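You operate a simulated robot arm through the tools that you are given. There is no shell and no other tool. Be economical: measure what you need, move in short steps, check, and stop when the job is done.

The job below is to be done with a simulated robot arm. You get a single attempt, and the scene is never put back.

JOB
Set the controls near the counter in front of the shoe dryer. At the end: the power button is switched off; the warm button is switched on; the pink stain stick stands on top of the green soap bar; the fan button is switched on; whatever was shut is shut again. Leave all else as you found it, and nothing knocked over.

The check looks at the end state, three seconds after you hand in, the way a careful person would. Anything else that was tipped, shoved, dropped, spilled or broken makes it a failure.

ROBOT AND FRAMES
A 6-joint arm with a two-finger parallel gripper, fixed in place. Base frame: the origin is at the foot of the arm, x ahead of it, y to its left, z up; the work surface is at about z = 0.9. Lengths are in m, angles in rad, forces in N, time in s.
With the tool pointing down near the work surface it reaches from about 0.36 to 0.76 m from the base axis. Its first joint turns from -1.152 to 1.152 rad. Payload 2.45 kg.
Tool frame: the origin (TCP) lies between the finger pads and is the grasp point; the fingertips stand 0.024 m ahead of it; z points along the fingers, y is the line along which they close. The gripper opens to 0.068 m. The fingers are 0.017 m wide and 0.01 m thick; the gripper's body (0.04 by 0.07 m) begins 0.041 m behind the TCP.
Orientation is that of the tool frame in the base frame, as [roll, pitch, yaw] about the fixed x, y, z axes, in that order (R = Rz(yaw) Ry(pitch) Rx(roll)). With the fingers straight down and closing along the base's y, the tool's x points along the base's -x, its y along +y and its z along -z.

CONTROLS
- The arm moves only by the tool servo_tool. Its argument "series" is a list of rows, each an object of numbers (a shift or turn left out is 0, a gripper value left out holds the last): "dx", "dy", "dz": the shift along the tool's x, y, z in m; "wx", "wy", "wz": the turn, a rotation vector about the tool's x, y, z in rad; "grip": the finger opening in m, from 0 to 0.068. In form: [{"dx": .., "dy": .., "dz": .., "wx": .., "wy": .., "wz": .., "grip": ..}, ...]. A call has 1 to 20 rows; each row shifts and turns the commanded pose from where the row before left it, along the tool's axes as they then stand. Rows are played at 5 a second. More than 0.05 m and 0.15 rad between two rows, or a gripper value outside its range, and nothing of the call is played. A pose out of reach is approached as far as the arm can. The call stops where the force on the tool passes 40 N (or 10 N more than at its start, if that is more) or the arm is blocked; 0.2 s more then pass. Each finger travels about 0.108 m/s and halts on what it meets, pressing with about 41 N; the grip force reading is that of the motor and also rises with nothing between the fingers. The clock runs only during rows and for 0.2 s after the last one: add rows that do not move to give the fingers time. The reply holds the time, the measured pose of the TCP, the force on the tool along the base axes, the opening and the grip force, in the units named above and with some noise, and new pictures: "pictures" is both (left out), scene, wrist or none.
- Cameras (640 x 400 px; columns grow to the right, rows downward): "scene" is fixed at [0.1524, 0.3913, 1.4707]; the picture's right is [-0.92, -0.40, 0.00], its down [-0.23, 0.52, -0.82] and it looks along [0.33, -0.76, -0.57] (base axes); focal length 357 px, centre (320, 200). "wrist" rides on the gripper at [0.084, 0.011, -0.075] in the tool frame; the picture's right is [-0.13, 0.99, 0.00], its down [-0.60, -0.08, -0.79] and it looks along [-0.79, -0.10, 0.61] (tool axes); focal length 251 px, centre (320, 200). There is no depth. A picture from a camera that has moved, and an enlarged one, comes with that camera's place and axes in the base frame and with its lens. The place of the scene camera against the robot may be out by one fixed shift of up to 0.018 m in any direction.
- zoom(camera, box): a new picture of the part [left, top, right, bottom] of that camera's present view, enlarged. The clock stands still meanwhile.
- sign_off(): hands the job in; it is judged then, once.

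Go step by step. Nothing tells you positions but the pictures and the camera data: compare them with the known pose of the tool, close in by small moves and look again before you grip or let go. The budget is 120 turns and 200 pictures, counting those below and the enlarged ones. Unless the task says otherwise, let go and move clear before handing in, and close with one line.

The tools are called after "Request:" by a JSON object that holds its "name" and its "arguments". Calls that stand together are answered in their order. servo_tool: Moves the arm, as the interface text tells. Its arguments: {"type":"object","properties":{"series":{"type":"array","items":{"type":"object","properties":{"dx":{"type":"number"},"dy":{"type":"number"},"dz":{"type":"number"},"wx":{"type":"number"},"wy":{"type":"number"},"wz":{"type":"number"},"grip":{"type":"number"}}}},"pictures":{"type":"string","enum":["both","scene","wrist","none"]}},"required":["series"]} The other tools are called the same way: zoom (camera, box) takes an enlarged picture of a part of a camera's view; sign_off () hands the job in.

At the start:

```text
time_s: 0.0
ee_pos: [0.4506, 0.0356, 1.1835]
tool_rot: [-3.141, -0.001, 3.141]
force: [0.3, 0.1, -0.2]
gripper_width: 0.0679
finger_force: 0.0
```

scene: 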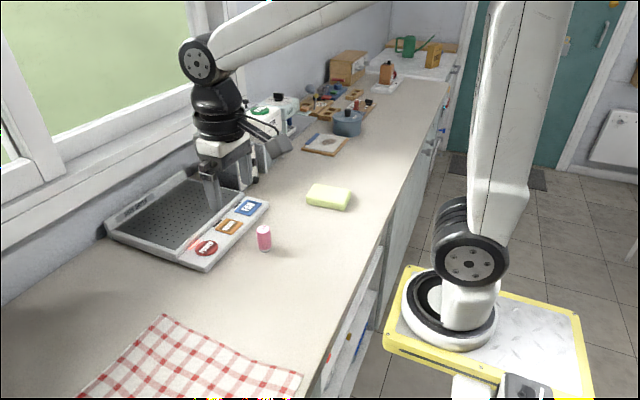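
wrist: 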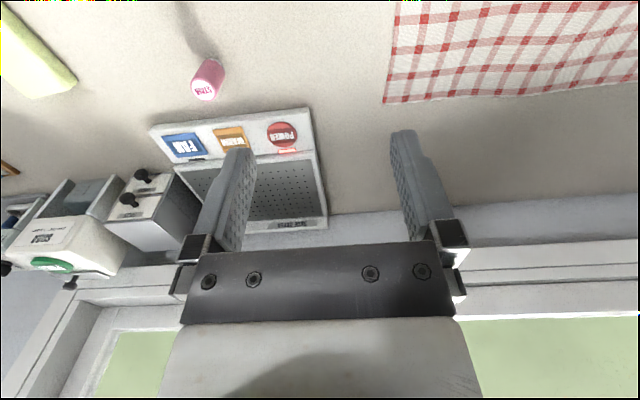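

I see a shoe dryer with red POWER, orange WARM and blue FAN buttons, a pink stick in front of it and a yellow-green soap bar. I'll enlarge these to read button states and positions.

Request:
{"name": "zoom", "arguments": {"camera": "scene", "box": [90, 150, 290, 275]}}

Request:
{"name": "zoom", "arguments": {"camera": "wrist", "box": [140, 40, 340, 165]}}

Request:
{"name": "zoom", "arguments": {"camera": "scene", "box": [240, 170, 368, 250]}}

```text
3.20 times, centred on (190, 212) of scene
camera zoom: at [0.1524, 0.3913, 1.4707], right [-0.92, -0.4, 0.0], down [-0.23, 0.52, -0.82], along [0.33, -0.76, -0.57], focal length 1143 px, centre (736, 160)
```

zoom: 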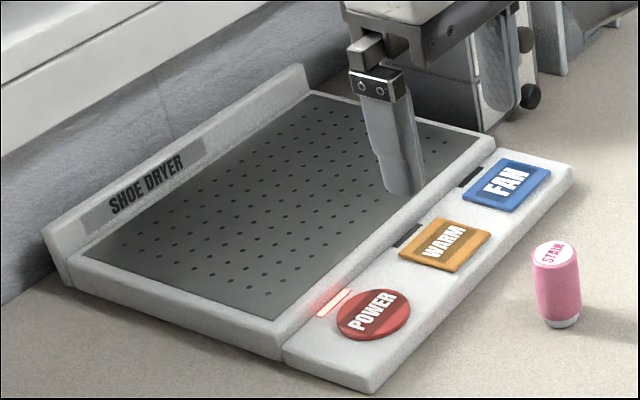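

```text
3.20 times, centred on (240, 102) of wrist
camera zoom: at [0.3651, 0.0451, 1.2599], right [0.13, 0.99, 0.0], down [0.6, -0.08, 0.79], along [0.79, -0.1, -0.61], focal length 805 px, centre (576, 512)
```

zoom: 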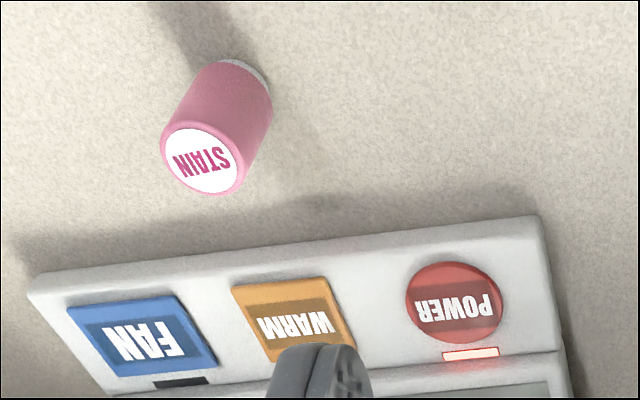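

```text
5.00 times, centred on (304, 210) of scene
camera zoom: at [0.1524, 0.3913, 1.4707], right [-0.92, -0.4, 0.0], down [-0.23, 0.52, -0.82], along [0.33, -0.76, -0.57], focal length 1786 px, centre (400, 150)
```

zoom: 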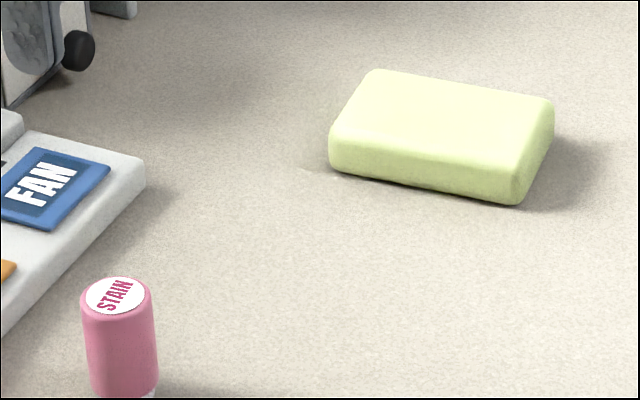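

POWER's lamp is lit; WARM and FAN are dark. I estimate POWER (0.618,-0.049), WARM (0.616,-0.133), FAN (0.615,-0.217), the stick at (0.511,-0.12) and the soap at about (0.45,-0.34). I'll close the fingers and move above POWER.

Request:
{"name": "servo_tool", "arguments": {"series": [{"grip": 0.0, "dx": -0.0209, "dy": -0.0106, "dz": 0.0225}, {"dx": -0.0209, "dy": -0.0106, "dz": 0.0225}, {"dx": -0.0209, "dy": -0.0106, "dz": 0.0225}, {"dx": -0.0209, "dy": -0.0106, "dz": 0.0225}, {"dx": -0.0209, "dy": -0.0106, "dz": 0.0225}, {"dx": -0.0209, "dy": -0.0106, "dz": 0.0225}, {"dx": -0.0209, "dy": -0.0106, "dz": 0.0225}, {"dx": -0.0209, "dy": -0.0106, "dz": 0.0225}, {}, {}]}}

```text
time_s: 2.2
ee_pos: [0.616, -0.0496, 1.0049]
tool_rot: [3.141, -0.001, -3.141]
force: [-0.2, 0.1, 0.4]
gripper_width: 0.0001
finger_force: 23.5
camera wrist: at [0.5325, -0.0396, 1.08], right [0.13, 0.99, 0.0], down [0.6, -0.08, 0.79], along [0.79, -0.1, -0.61], focal length 251 px, centre (320, 200)
```

scene: 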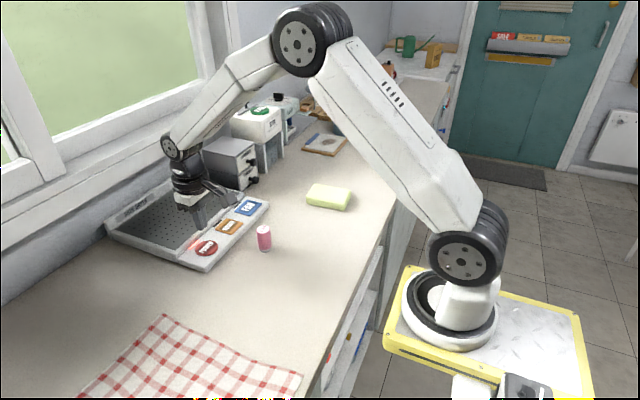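
wrist: 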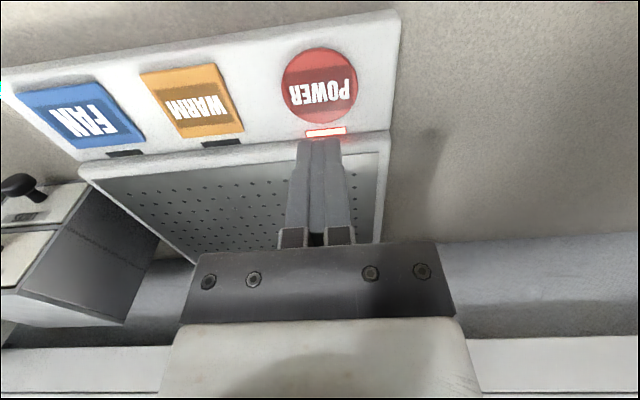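

The two views agree on button tops near z≈0.935, x≈0.609. I'll descend onto POWER, in fine steps at the end.

Request:
{"name": "servo_tool", "arguments": {"series": [{"dx": 0.006, "dz": 0.015}, {"dz": 0.015}, {"dz": 0.005}, {"dz": 0.005}, {"dz": 0.003}, {"dz": 0.002}, {"dz": 0.002}], "pictures": "wrist"}}

```text
time_s: 3.8
ee_pos: [0.6101, -0.0491, 0.9586]
tool_rot: [-3.142, 0.002, 3.141]
force: [0.2, -0.1, 0.1]
gripper_width: 0.0
finger_force: 23.5
camera wrist: at [0.5264, -0.0399, 1.0331], right [0.13, 0.99, 0.0], down [0.6, -0.08, 0.79], along [0.79, -0.1, -0.61], focal length 251 px, centre (320, 200)
```

wrist: 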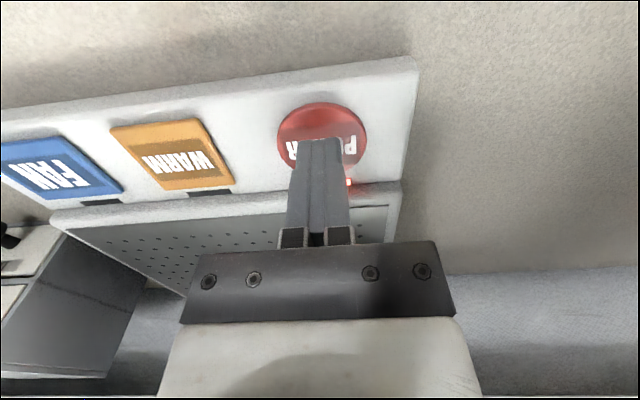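

No contact yet with the tip at z≈0.935; I'll keep going in small steps.

Request:
{"name": "servo_tool", "arguments": {"series": [{"dz": 0.002}, {"dz": 0.002}, {"dz": 0.002}, {"dz": 0.002}], "pictures": "wrist"}}

```text
time_s: 4.8
ee_pos: [0.6096, -0.0491, 0.9485]
tool_rot: [-3.141, -0.001, 3.14]
force: [-0.7, 0.2, -0.7]
gripper_width: 0.0002
finger_force: 23.2
camera wrist: at [0.5264, -0.0393, 1.0249], right [0.13, 0.99, 0.0], down [0.6, -0.08, 0.79], along [0.79, -0.1, -0.61], focal length 251 px, centre (320, 200)
```

wrist: 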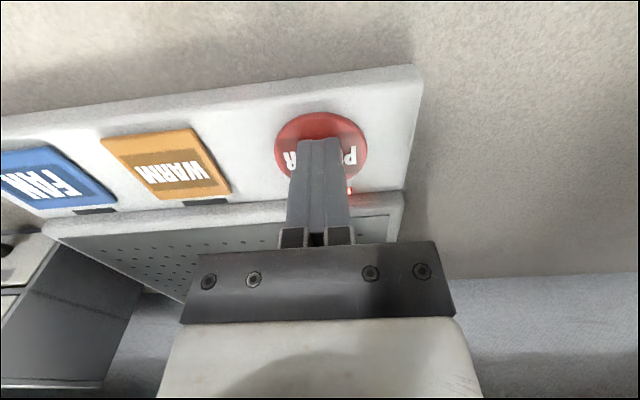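

Still free, with the tip at about 0.925. I'll continue in small steps.

Request:
{"name": "servo_tool", "arguments": {"series": [{"dz": 0.002}, {"dz": 0.002}, {"dz": 0.0015}], "pictures": "wrist"}}

```text
time_s: 5.6
ee_pos: [0.6102, -0.0502, 0.9446]
tool_rot: [-3.14, 0.0, -3.14]
force: [-2.4, 1.6, 7.5]
gripper_width: 0.0001
finger_force: 23.3
camera wrist: at [0.5264, -0.0395, 1.02], right [0.13, 0.99, 0.0], down [0.6, -0.08, 0.79], along [0.79, -0.1, -0.61], focal length 251 px, centre (320, 200)
```

wrist: 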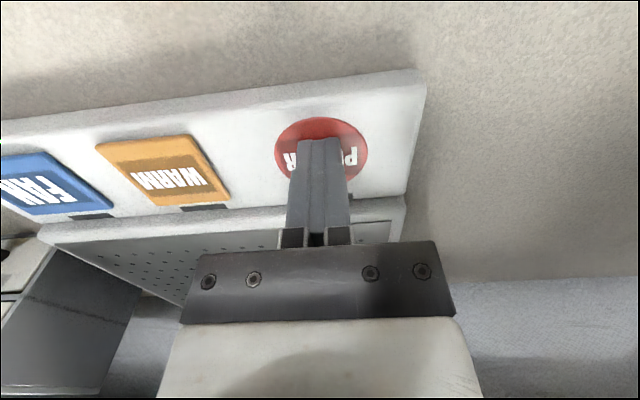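

Contact at 7.5 N, and the lamp looks off. I'll lift and check.

Request:
{"name": "servo_tool", "arguments": {"series": [{"dz": -0.015}, {"dz": -0.025}, {}], "pictures": "wrist"}}

```text
time_s: 6.4
ee_pos: [0.6089, -0.0484, 0.985]
tool_rot: [-3.142, 0.0, -3.141]
force: [0.6, -0.2, 0.2]
gripper_width: 0.0002
finger_force: 22.8
camera wrist: at [0.5259, -0.0399, 1.0597], right [0.13, 0.99, 0.0], down [0.6, -0.08, 0.79], along [0.79, -0.1, -0.61], focal length 251 px, centre (320, 200)
```

wrist: 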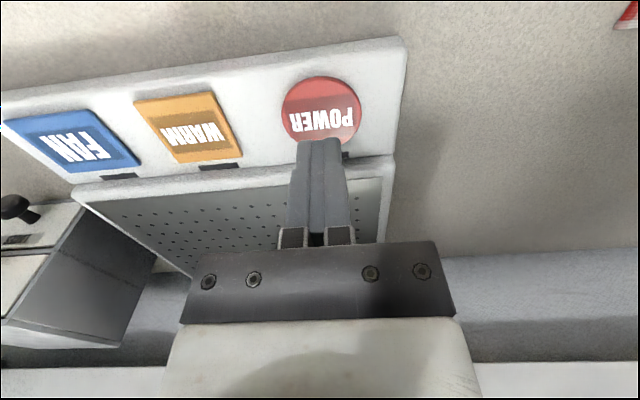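

POWER's lamp is dark. Next I press WARM at y≈-0.136.

Request:
{"name": "servo_tool", "arguments": {"series": [{"dy": -0.044, "dx": -0.003}, {"dy": -0.043}, {"dz": 0.015}, {"dz": 0.015}, {"dz": 0.005}, {"dz": 0.002}, {"dz": 0.002}, {"dz": 0.0015}, {}], "pictures": "wrist"}}

```text
time_s: 8.4
ee_pos: [0.613, -0.1352, 0.9454]
tool_rot: [3.141, 0.003, -3.142]
force: [-3.9, -0.8, 10.3]
gripper_width: 0.0
finger_force: 24.0
camera wrist: at [0.5294, -0.1265, 1.0197], right [0.13, 0.99, 0.0], down [0.6, -0.08, 0.79], along [0.79, -0.1, -0.61], focal length 251 px, centre (320, 200)
```

wrist: 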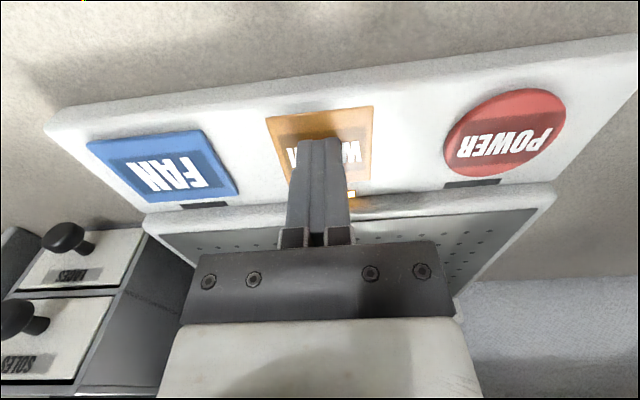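

WARM's lamp is lit. I'll lift, move above FAN and look before pressing.

Request:
{"name": "servo_tool", "arguments": {"series": [{"dz": -0.015}, {"dz": -0.025}, {"dy": -0.042}, {"dy": -0.042}, {}]}}

```text
time_s: 9.6
ee_pos: [0.6144, -0.2201, 0.9849]
tool_rot: [3.14, -0.001, 3.141]
force: [-1.0, 0.5, 0.3]
gripper_width: 0.0002
finger_force: 23.8
camera wrist: at [0.5299, -0.2103, 1.0598], right [0.13, 0.99, 0.0], down [0.6, -0.08, 0.79], along [0.79, -0.1, -0.61], focal length 251 px, centre (320, 200)
```

scene: 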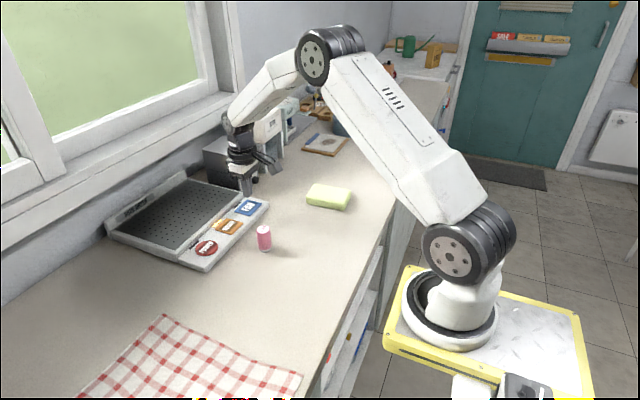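
wrist: 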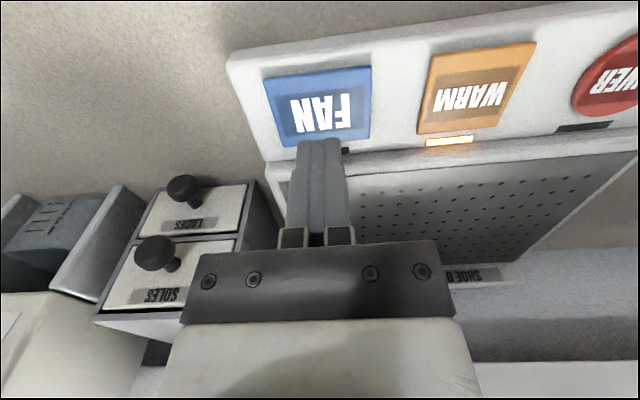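

WARM is lit, POWER is dark and the drawer box stays clear of the gripper. I'll press FAN straight below.

Request:
{"name": "servo_tool", "arguments": {"series": [{"dz": 0.015, "dx": 0.002}, {"dz": 0.015}, {"dz": 0.005}, {"dz": 0.002}, {"dz": 0.002}, {"dz": 0.0015}, {}], "pictures": "wrist"}}

```text
time_s: 11.2
ee_pos: [0.6117, -0.2214, 0.9448]
tool_rot: [-3.142, 0.003, 3.141]
force: [-5.6, 2.2, 12.3]
gripper_width: 0.0
finger_force: 23.8
camera wrist: at [0.5272, -0.2106, 1.0192], right [0.13, 0.99, 0.0], down [0.6, -0.08, 0.79], along [0.79, -0.1, -0.61], focal length 251 px, centre (320, 200)
```

wrist: 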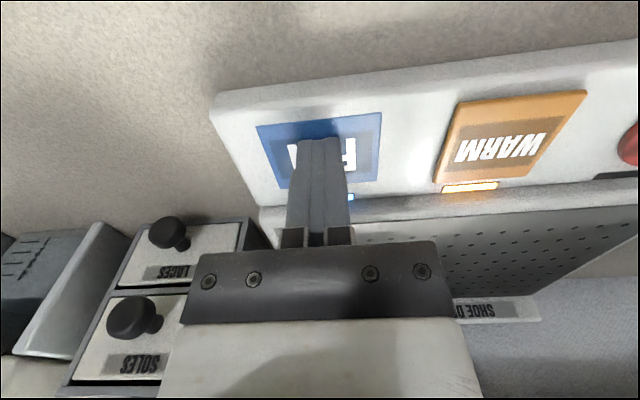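

FAN's lamp is lit. I'll lift, open the gripper and move to above the stick for a better fix.

Request:
{"name": "servo_tool", "arguments": {"series": [{"dz": -0.025}, {"dz": -0.04}, {"dz": -0.04}, {"dx": 0.03, "dy": 0.025, "grip": 0.06}, {"dx": 0.03, "dy": 0.025}, {"dx": 0.03, "dy": 0.025}, {"dx": 0.03, "dy": 0.025}, {}]}}

```text
time_s: 13.0
ee_pos: [0.4906, -0.1201, 1.0485]
tool_rot: [3.141, 0.0, -3.14]
force: [-0.2, -0.3, 0.7]
gripper_width: 0.06
finger_force: 0.0
camera wrist: at [0.4076, -0.11, 1.1236], right [0.13, 0.99, 0.0], down [0.6, -0.08, 0.79], along [0.79, -0.1, -0.61], focal length 251 px, centre (320, 200)
```

scene: 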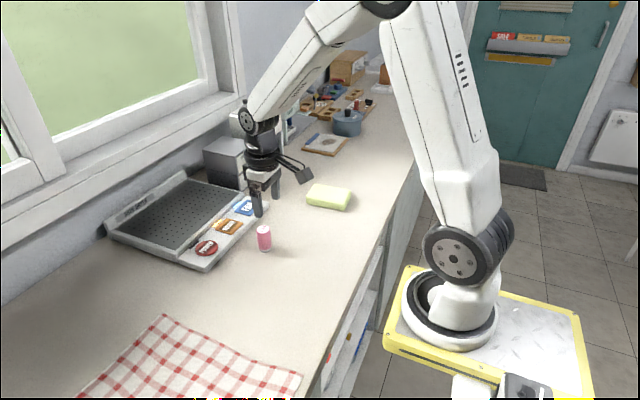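
wrist: 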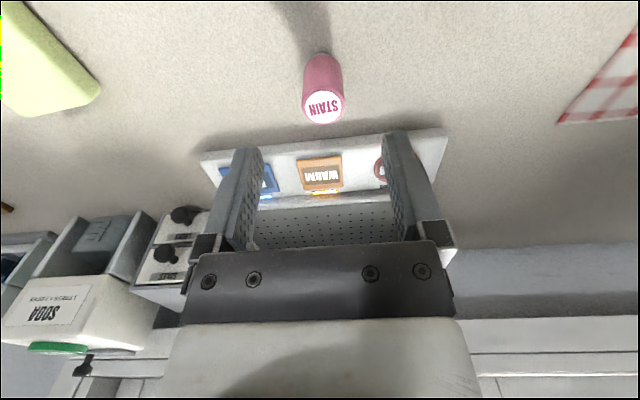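

Request:
{"name": "zoom", "arguments": {"camera": "wrist", "box": [256, 30, 384, 110]}}

Request:
{"name": "zoom", "arguments": {"camera": "scene", "box": [232, 170, 296, 270]}}

```text
5.00 times, centred on (320, 70) of wrist
camera zoom: at [0.4076, -0.11, 1.1236], right [0.13, 0.99, 0.0], down [0.6, -0.08, 0.79], along [0.79, -0.1, -0.61], focal length 1257 px, centre (320, 850)
```

zoom: 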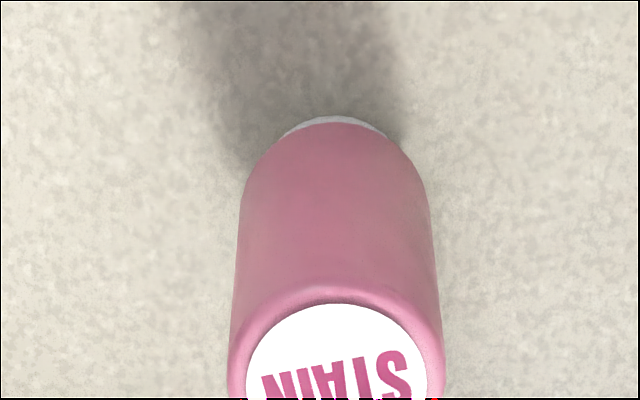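

```text
4.00 times, centred on (264, 220) of scene
camera zoom: at [0.1524, 0.3913, 1.4707], right [-0.92, -0.4, 0.0], down [-0.23, 0.52, -0.82], along [0.33, -0.76, -0.57], focal length 1429 px, centre (544, 120)
```

zoom: 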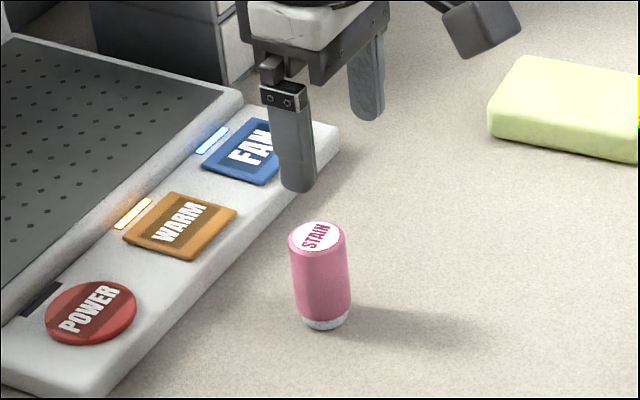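

All lamps read as wanted. The stick fixes at about (0.5145,-0.121) with its top at z≈0.953. I'll align and descend to just above it.

Request:
{"name": "servo_tool", "arguments": {"series": [{"dx": -0.024, "dy": -0.001}, {"dz": 0.03}, {"dz": 0.03}, {}]}}

```text
time_s: 14.0
ee_pos: [0.5147, -0.1215, 0.9889]
tool_rot: [3.141, 0.0, -3.141]
force: [-0.1, 0.8, 0.0]
gripper_width: 0.0603
finger_force: 0.0
camera wrist: at [0.431, -0.1118, 1.0629], right [0.13, 0.99, 0.0], down [0.6, -0.08, 0.79], along [0.79, -0.1, -0.61], focal length 251 px, centre (320, 200)
```

scene: 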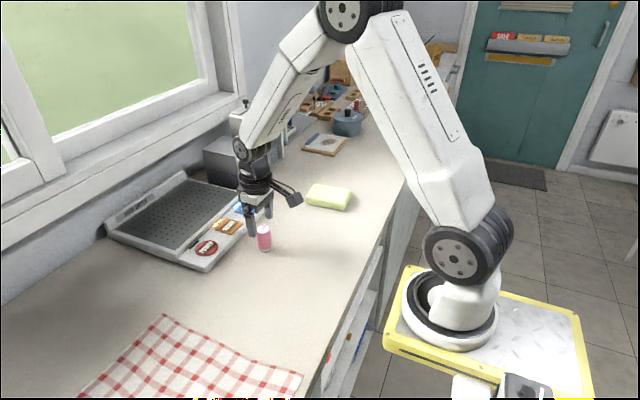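
wrist: 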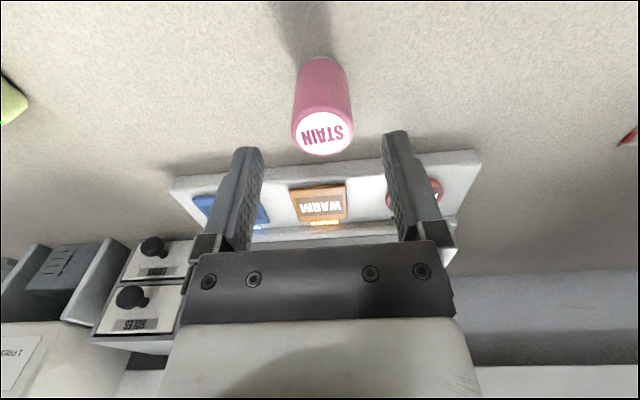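

Aligned within about 1 mm. I'll descend to z≈0.935 and close on the stick.

Request:
{"name": "servo_tool", "arguments": {"series": [{"dz": 0.027, "dx": -0.001, "dy": 0.0007}, {"dz": 0.027}, {}, {"grip": 0.04}, {"grip": 0.034}, {"grip": 0.024}, {"grip": 0.02}, {}]}}

```text
time_s: 15.8
ee_pos: [0.5156, -0.1215, 0.9342]
tool_rot: [-3.142, -0.001, 3.141]
force: [-0.6, 0.6, -0.4]
gripper_width: 0.0303
finger_force: 40.5
camera wrist: at [0.4327, -0.1106, 1.0095], right [0.13, 0.99, 0.0], down [0.6, -0.08, 0.79], along [0.79, -0.1, -0.61], focal length 251 px, centre (320, 200)
```

scene: 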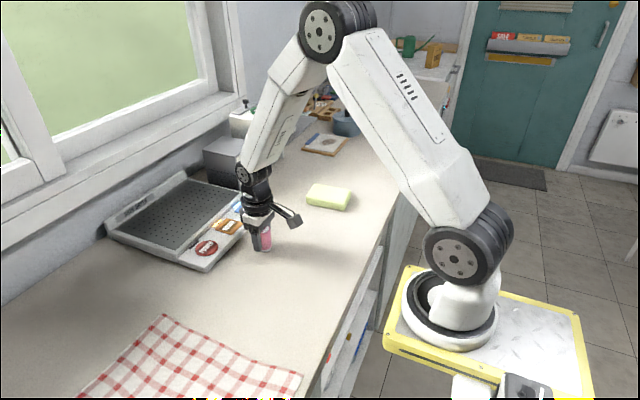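
wrist: 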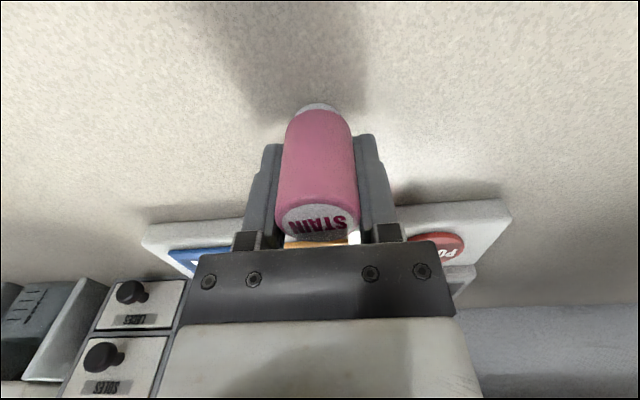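

The stick is held at width 0.030. I'll lift straight up and carry it to short of the soap, so the wrist camera sees the soap.

Request:
{"name": "servo_tool", "arguments": {"series": [{"dz": -0.02}, {"dz": -0.04}, {"dz": -0.04}, {"dz": -0.03}, {"dx": 0.022, "dy": -0.03}, {"dx": 0.022, "dy": -0.036}, {"dx": 0.022, "dy": -0.036}, {"dx": 0.022, "dy": -0.036}, {"dx": 0.022, "dy": -0.036}, {}]}}

```text
time_s: 18.0
ee_pos: [0.4052, -0.294, 1.0652]
tool_rot: [3.141, -0.001, -3.141]
force: [0.7, 0.7, -0.3]
gripper_width: 0.0306
finger_force: 41.1
camera wrist: at [0.3223, -0.284, 1.14], right [0.13, 0.99, 0.0], down [0.6, -0.08, 0.79], along [0.79, -0.1, -0.61], focal length 251 px, centre (320, 200)
```

scene: 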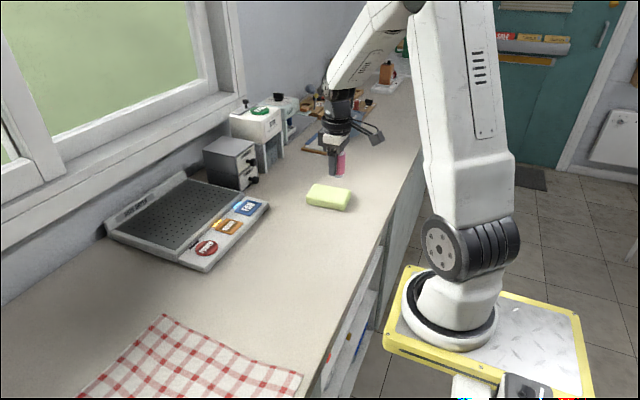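
wrist: 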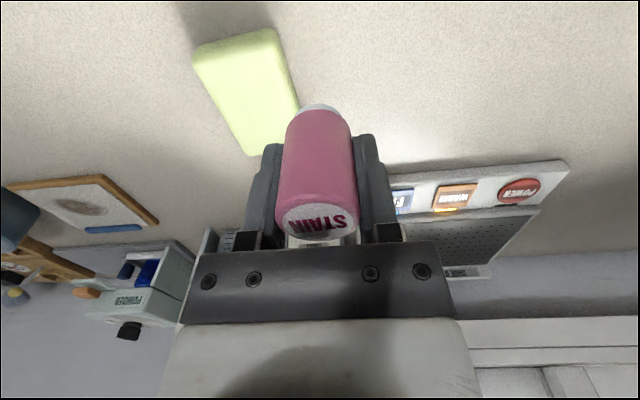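

I'll enlarge the soap to locate its top-face corners.

Request:
{"name": "zoom", "arguments": {"camera": "wrist", "box": [170, 10, 330, 170]}}

Request:
{"name": "zoom", "arguments": {"camera": "scene", "box": [290, 140, 370, 220]}}

```text
2.50 times, centred on (250, 90) of wrist
camera zoom: at [0.3223, -0.284, 1.14], right [0.13, 0.99, 0.0], down [0.6, -0.08, 0.79], along [0.79, -0.1, -0.61], focal length 629 px, centre (495, 475)
```

zoom: 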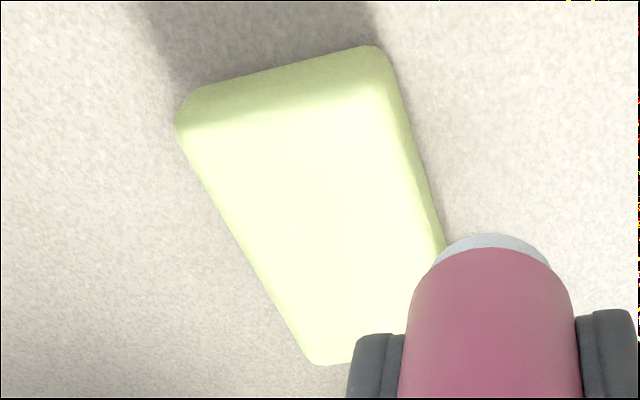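

```text
5.00 times, centred on (330, 180) of scene
camera zoom: at [0.1524, 0.3912, 1.4707], right [-0.92, -0.4, 0.0], down [-0.23, 0.52, -0.82], along [0.33, -0.76, -0.57], focal length 1786 px, centre (270, 300)
```

zoom: 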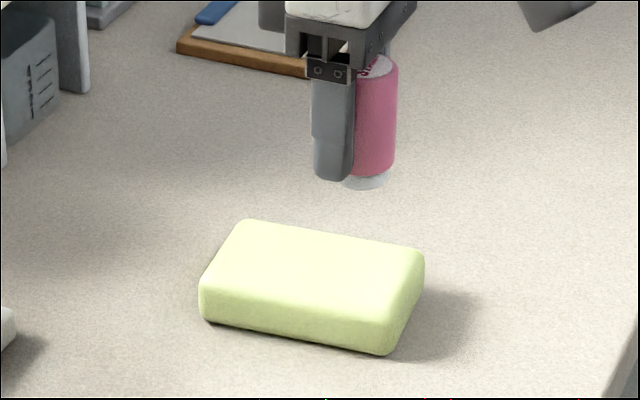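

The soap's top centre comes out at about (0.453,-0.359), long axis along x, top z≈0.925. I'll move above it, lower partly and look.

Request:
{"name": "servo_tool", "arguments": {"series": [{"dx": -0.024, "dy": -0.032}, {"dx": -0.024, "dy": -0.032}, {"dz": 0.035}, {"dz": 0.04}, {}]}}

Request:
{"name": "zoom", "arguments": {"camera": "scene", "box": [290, 140, 370, 220]}}

```text
time_s: 19.2
ee_pos: [0.4525, -0.3589, 0.9885]
tool_rot: [3.141, 0.001, -3.141]
force: [0.6, -0.4, -1.1]
gripper_width: 0.0308
finger_force: 40.5
camera wrist: at [0.3696, -0.349, 1.0638], right [0.13, 0.99, 0.0], down [0.6, -0.08, 0.79], along [0.79, -0.1, -0.61], focal length 251 px, centre (320, 200)
```

scene: 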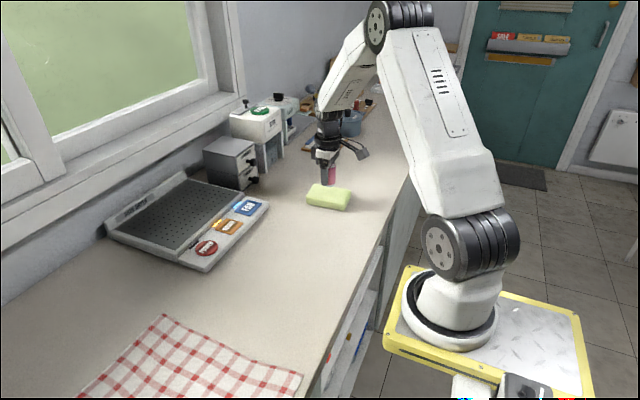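
wrist: 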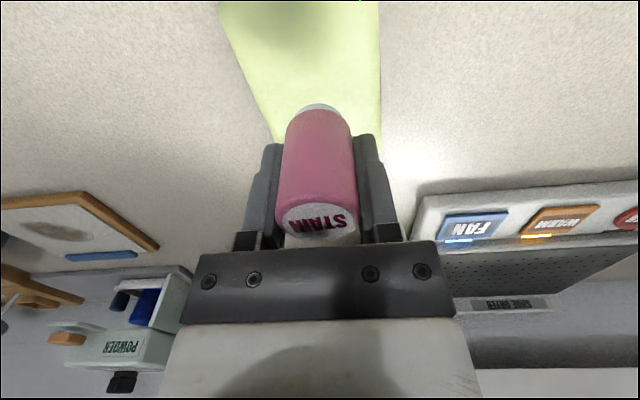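

```text
5.00 times, centred on (330, 180) of scene
camera zoom: at [0.1524, 0.3913, 1.4707], right [-0.92, -0.4, 0.0], down [-0.23, 0.52, -0.82], along [0.33, -0.76, -0.57], focal length 1786 px, centre (270, 300)
```

zoom: 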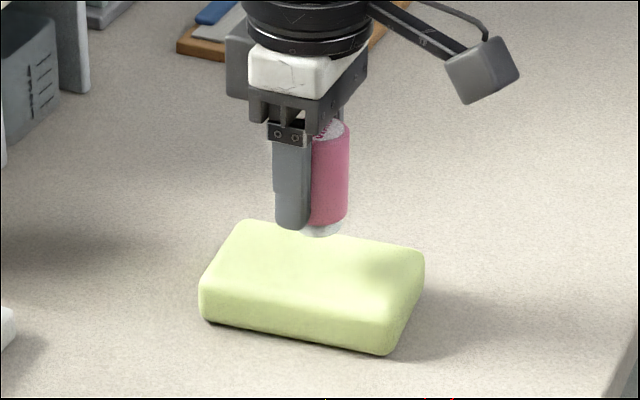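

The stick is tracking to the soap's centre. I'll lower toward contact.

Request:
{"name": "servo_tool", "arguments": {"series": [{"dz": 0.012}, {"dz": 0.008}, {"dz": 0.003}, {"dz": 0.002}, {}]}}

Request:
{"name": "zoom", "arguments": {"camera": "scene", "box": [290, 140, 370, 220]}}

```text
time_s: 20.4
ee_pos: [0.4546, -0.3591, 0.9647]
tool_rot: [-3.141, 0.002, 3.141]
force: [-0.5, 1.4, 4.7]
gripper_width: 0.0306
finger_force: 41.1
camera wrist: at [0.3706, -0.3494, 1.0399], right [0.13, 0.99, 0.0], down [0.6, -0.08, 0.79], along [0.79, -0.1, -0.61], focal length 251 px, centre (320, 200)
```

scene: 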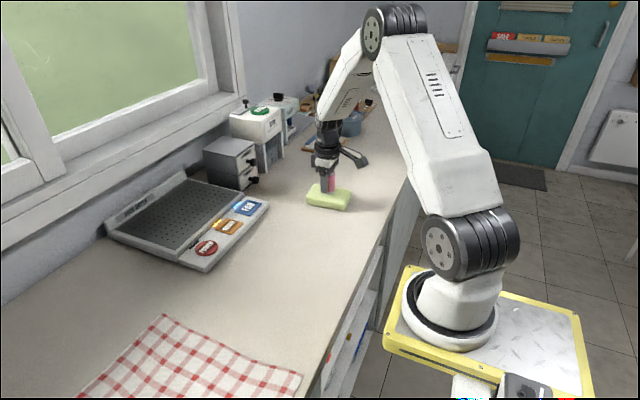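
wrist: 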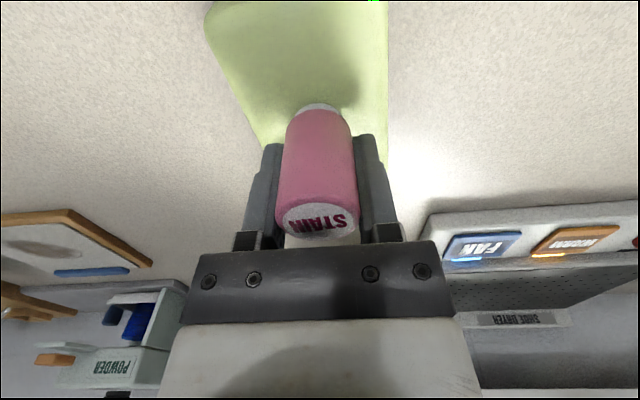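

```text
5.00 times, centred on (330, 180) of scene
camera zoom: at [0.1523, 0.3913, 1.4707], right [-0.92, -0.4, 0.0], down [-0.23, 0.52, -0.83], along [0.33, -0.76, -0.56], focal length 1786 px, centre (270, 300)
```

zoom: 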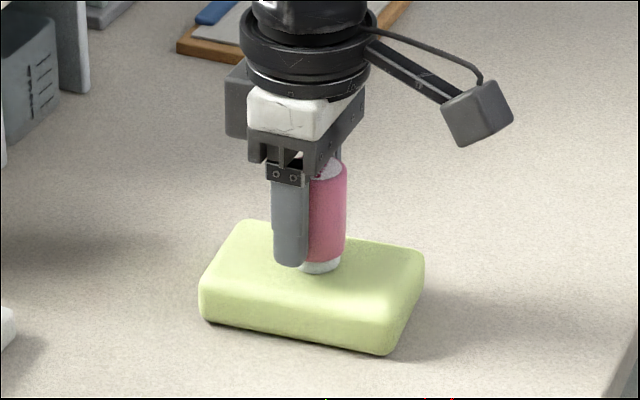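

Light contact (4.7 N), with the stick near the soap's centre. I'll open slowly and lift clear.

Request:
{"name": "servo_tool", "arguments": {"series": [{"grip": 0.032}, {"grip": 0.036}, {"grip": 0.045}, {"grip": 0.058}, {}], "pictures": "wrist"}}

```text
time_s: 21.6
ee_pos: [0.4546, -0.3588, 0.9648]
tool_rot: [3.141, 0.0, -3.141]
force: [-0.1, 0.3, -0.3]
gripper_width: 0.058
finger_force: 0.1
camera wrist: at [0.3704, -0.3492, 1.0394], right [0.13, 0.99, 0.0], down [0.6, -0.08, 0.79], along [0.79, -0.1, -0.61], focal length 251 px, centre (320, 200)
```

wrist: 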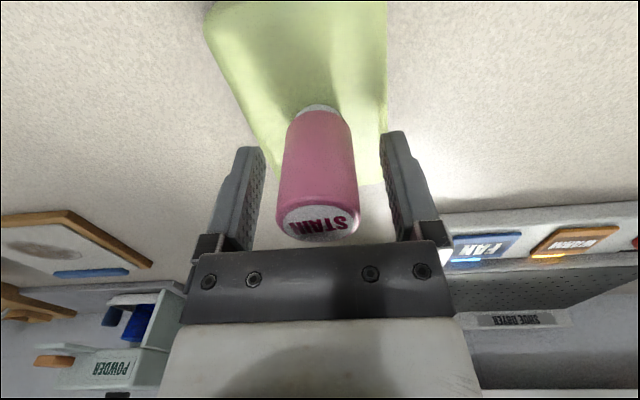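

The stick stands free. I'll lift straight up and back away.

Request:
{"name": "servo_tool", "arguments": {"series": [{"dz": -0.02}, {"dz": -0.04}, {"dz": -0.045}, {"dz": -0.045}, {"dx": 0.02, "dy": 0.045}, {"dy": 0.045}, {}, {}]}}

Request:
{"name": "zoom", "arguments": {"camera": "scene", "box": [170, 150, 370, 275]}}

```text
time_s: 23.4
ee_pos: [0.4347, -0.2671, 1.1127]
tool_rot: [3.141, -0.001, 3.142]
force: [0.3, 0.3, -0.7]
gripper_width: 0.0579
finger_force: 0.1
camera wrist: at [0.3505, -0.2587, 1.1893], right [0.13, 0.99, 0.0], down [0.6, -0.08, 0.79], along [0.79, -0.1, -0.61], focal length 251 px, centre (320, 200)
```

scene: 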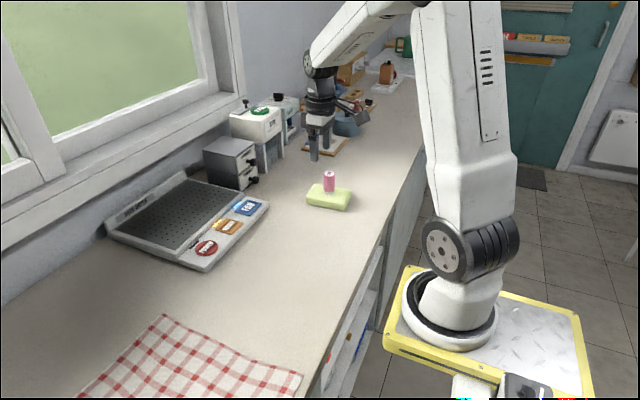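
wrist: 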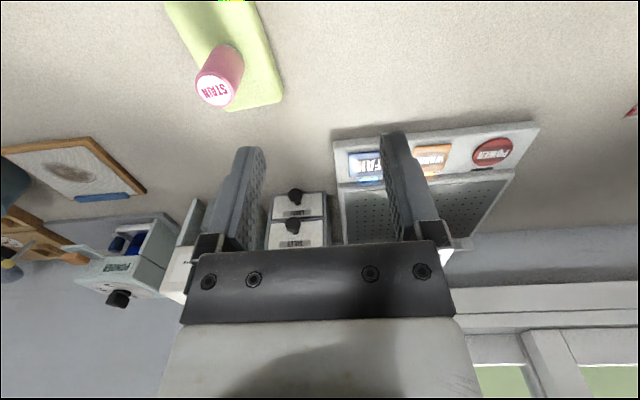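

```text
3.20 times, centred on (270, 212) of scene
camera zoom: at [0.1524, 0.3913, 1.4707], right [-0.92, -0.4, 0.0], down [-0.23, 0.52, -0.82], along [0.33, -0.76, -0.57], focal length 1143 px, centre (480, 160)
```

zoom: 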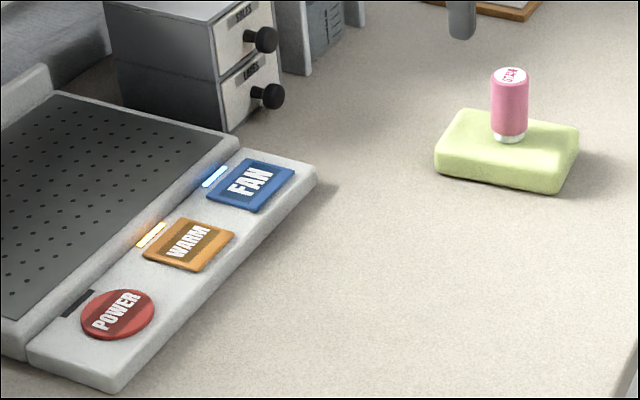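

The stick stands upright on the soap, WARM and FAN are lit, POWER is dark, and I opened nothing, so everything shut stayed shut. I'm handing in.

Request:
{"name": "sign_off", "arguments": {}}

```text
The job is handed in.
```

The job is done and handed in: power is off, warm and fan are on, the pink stain stick stands upright on the green soap bar, and nothing else was moved or opened.
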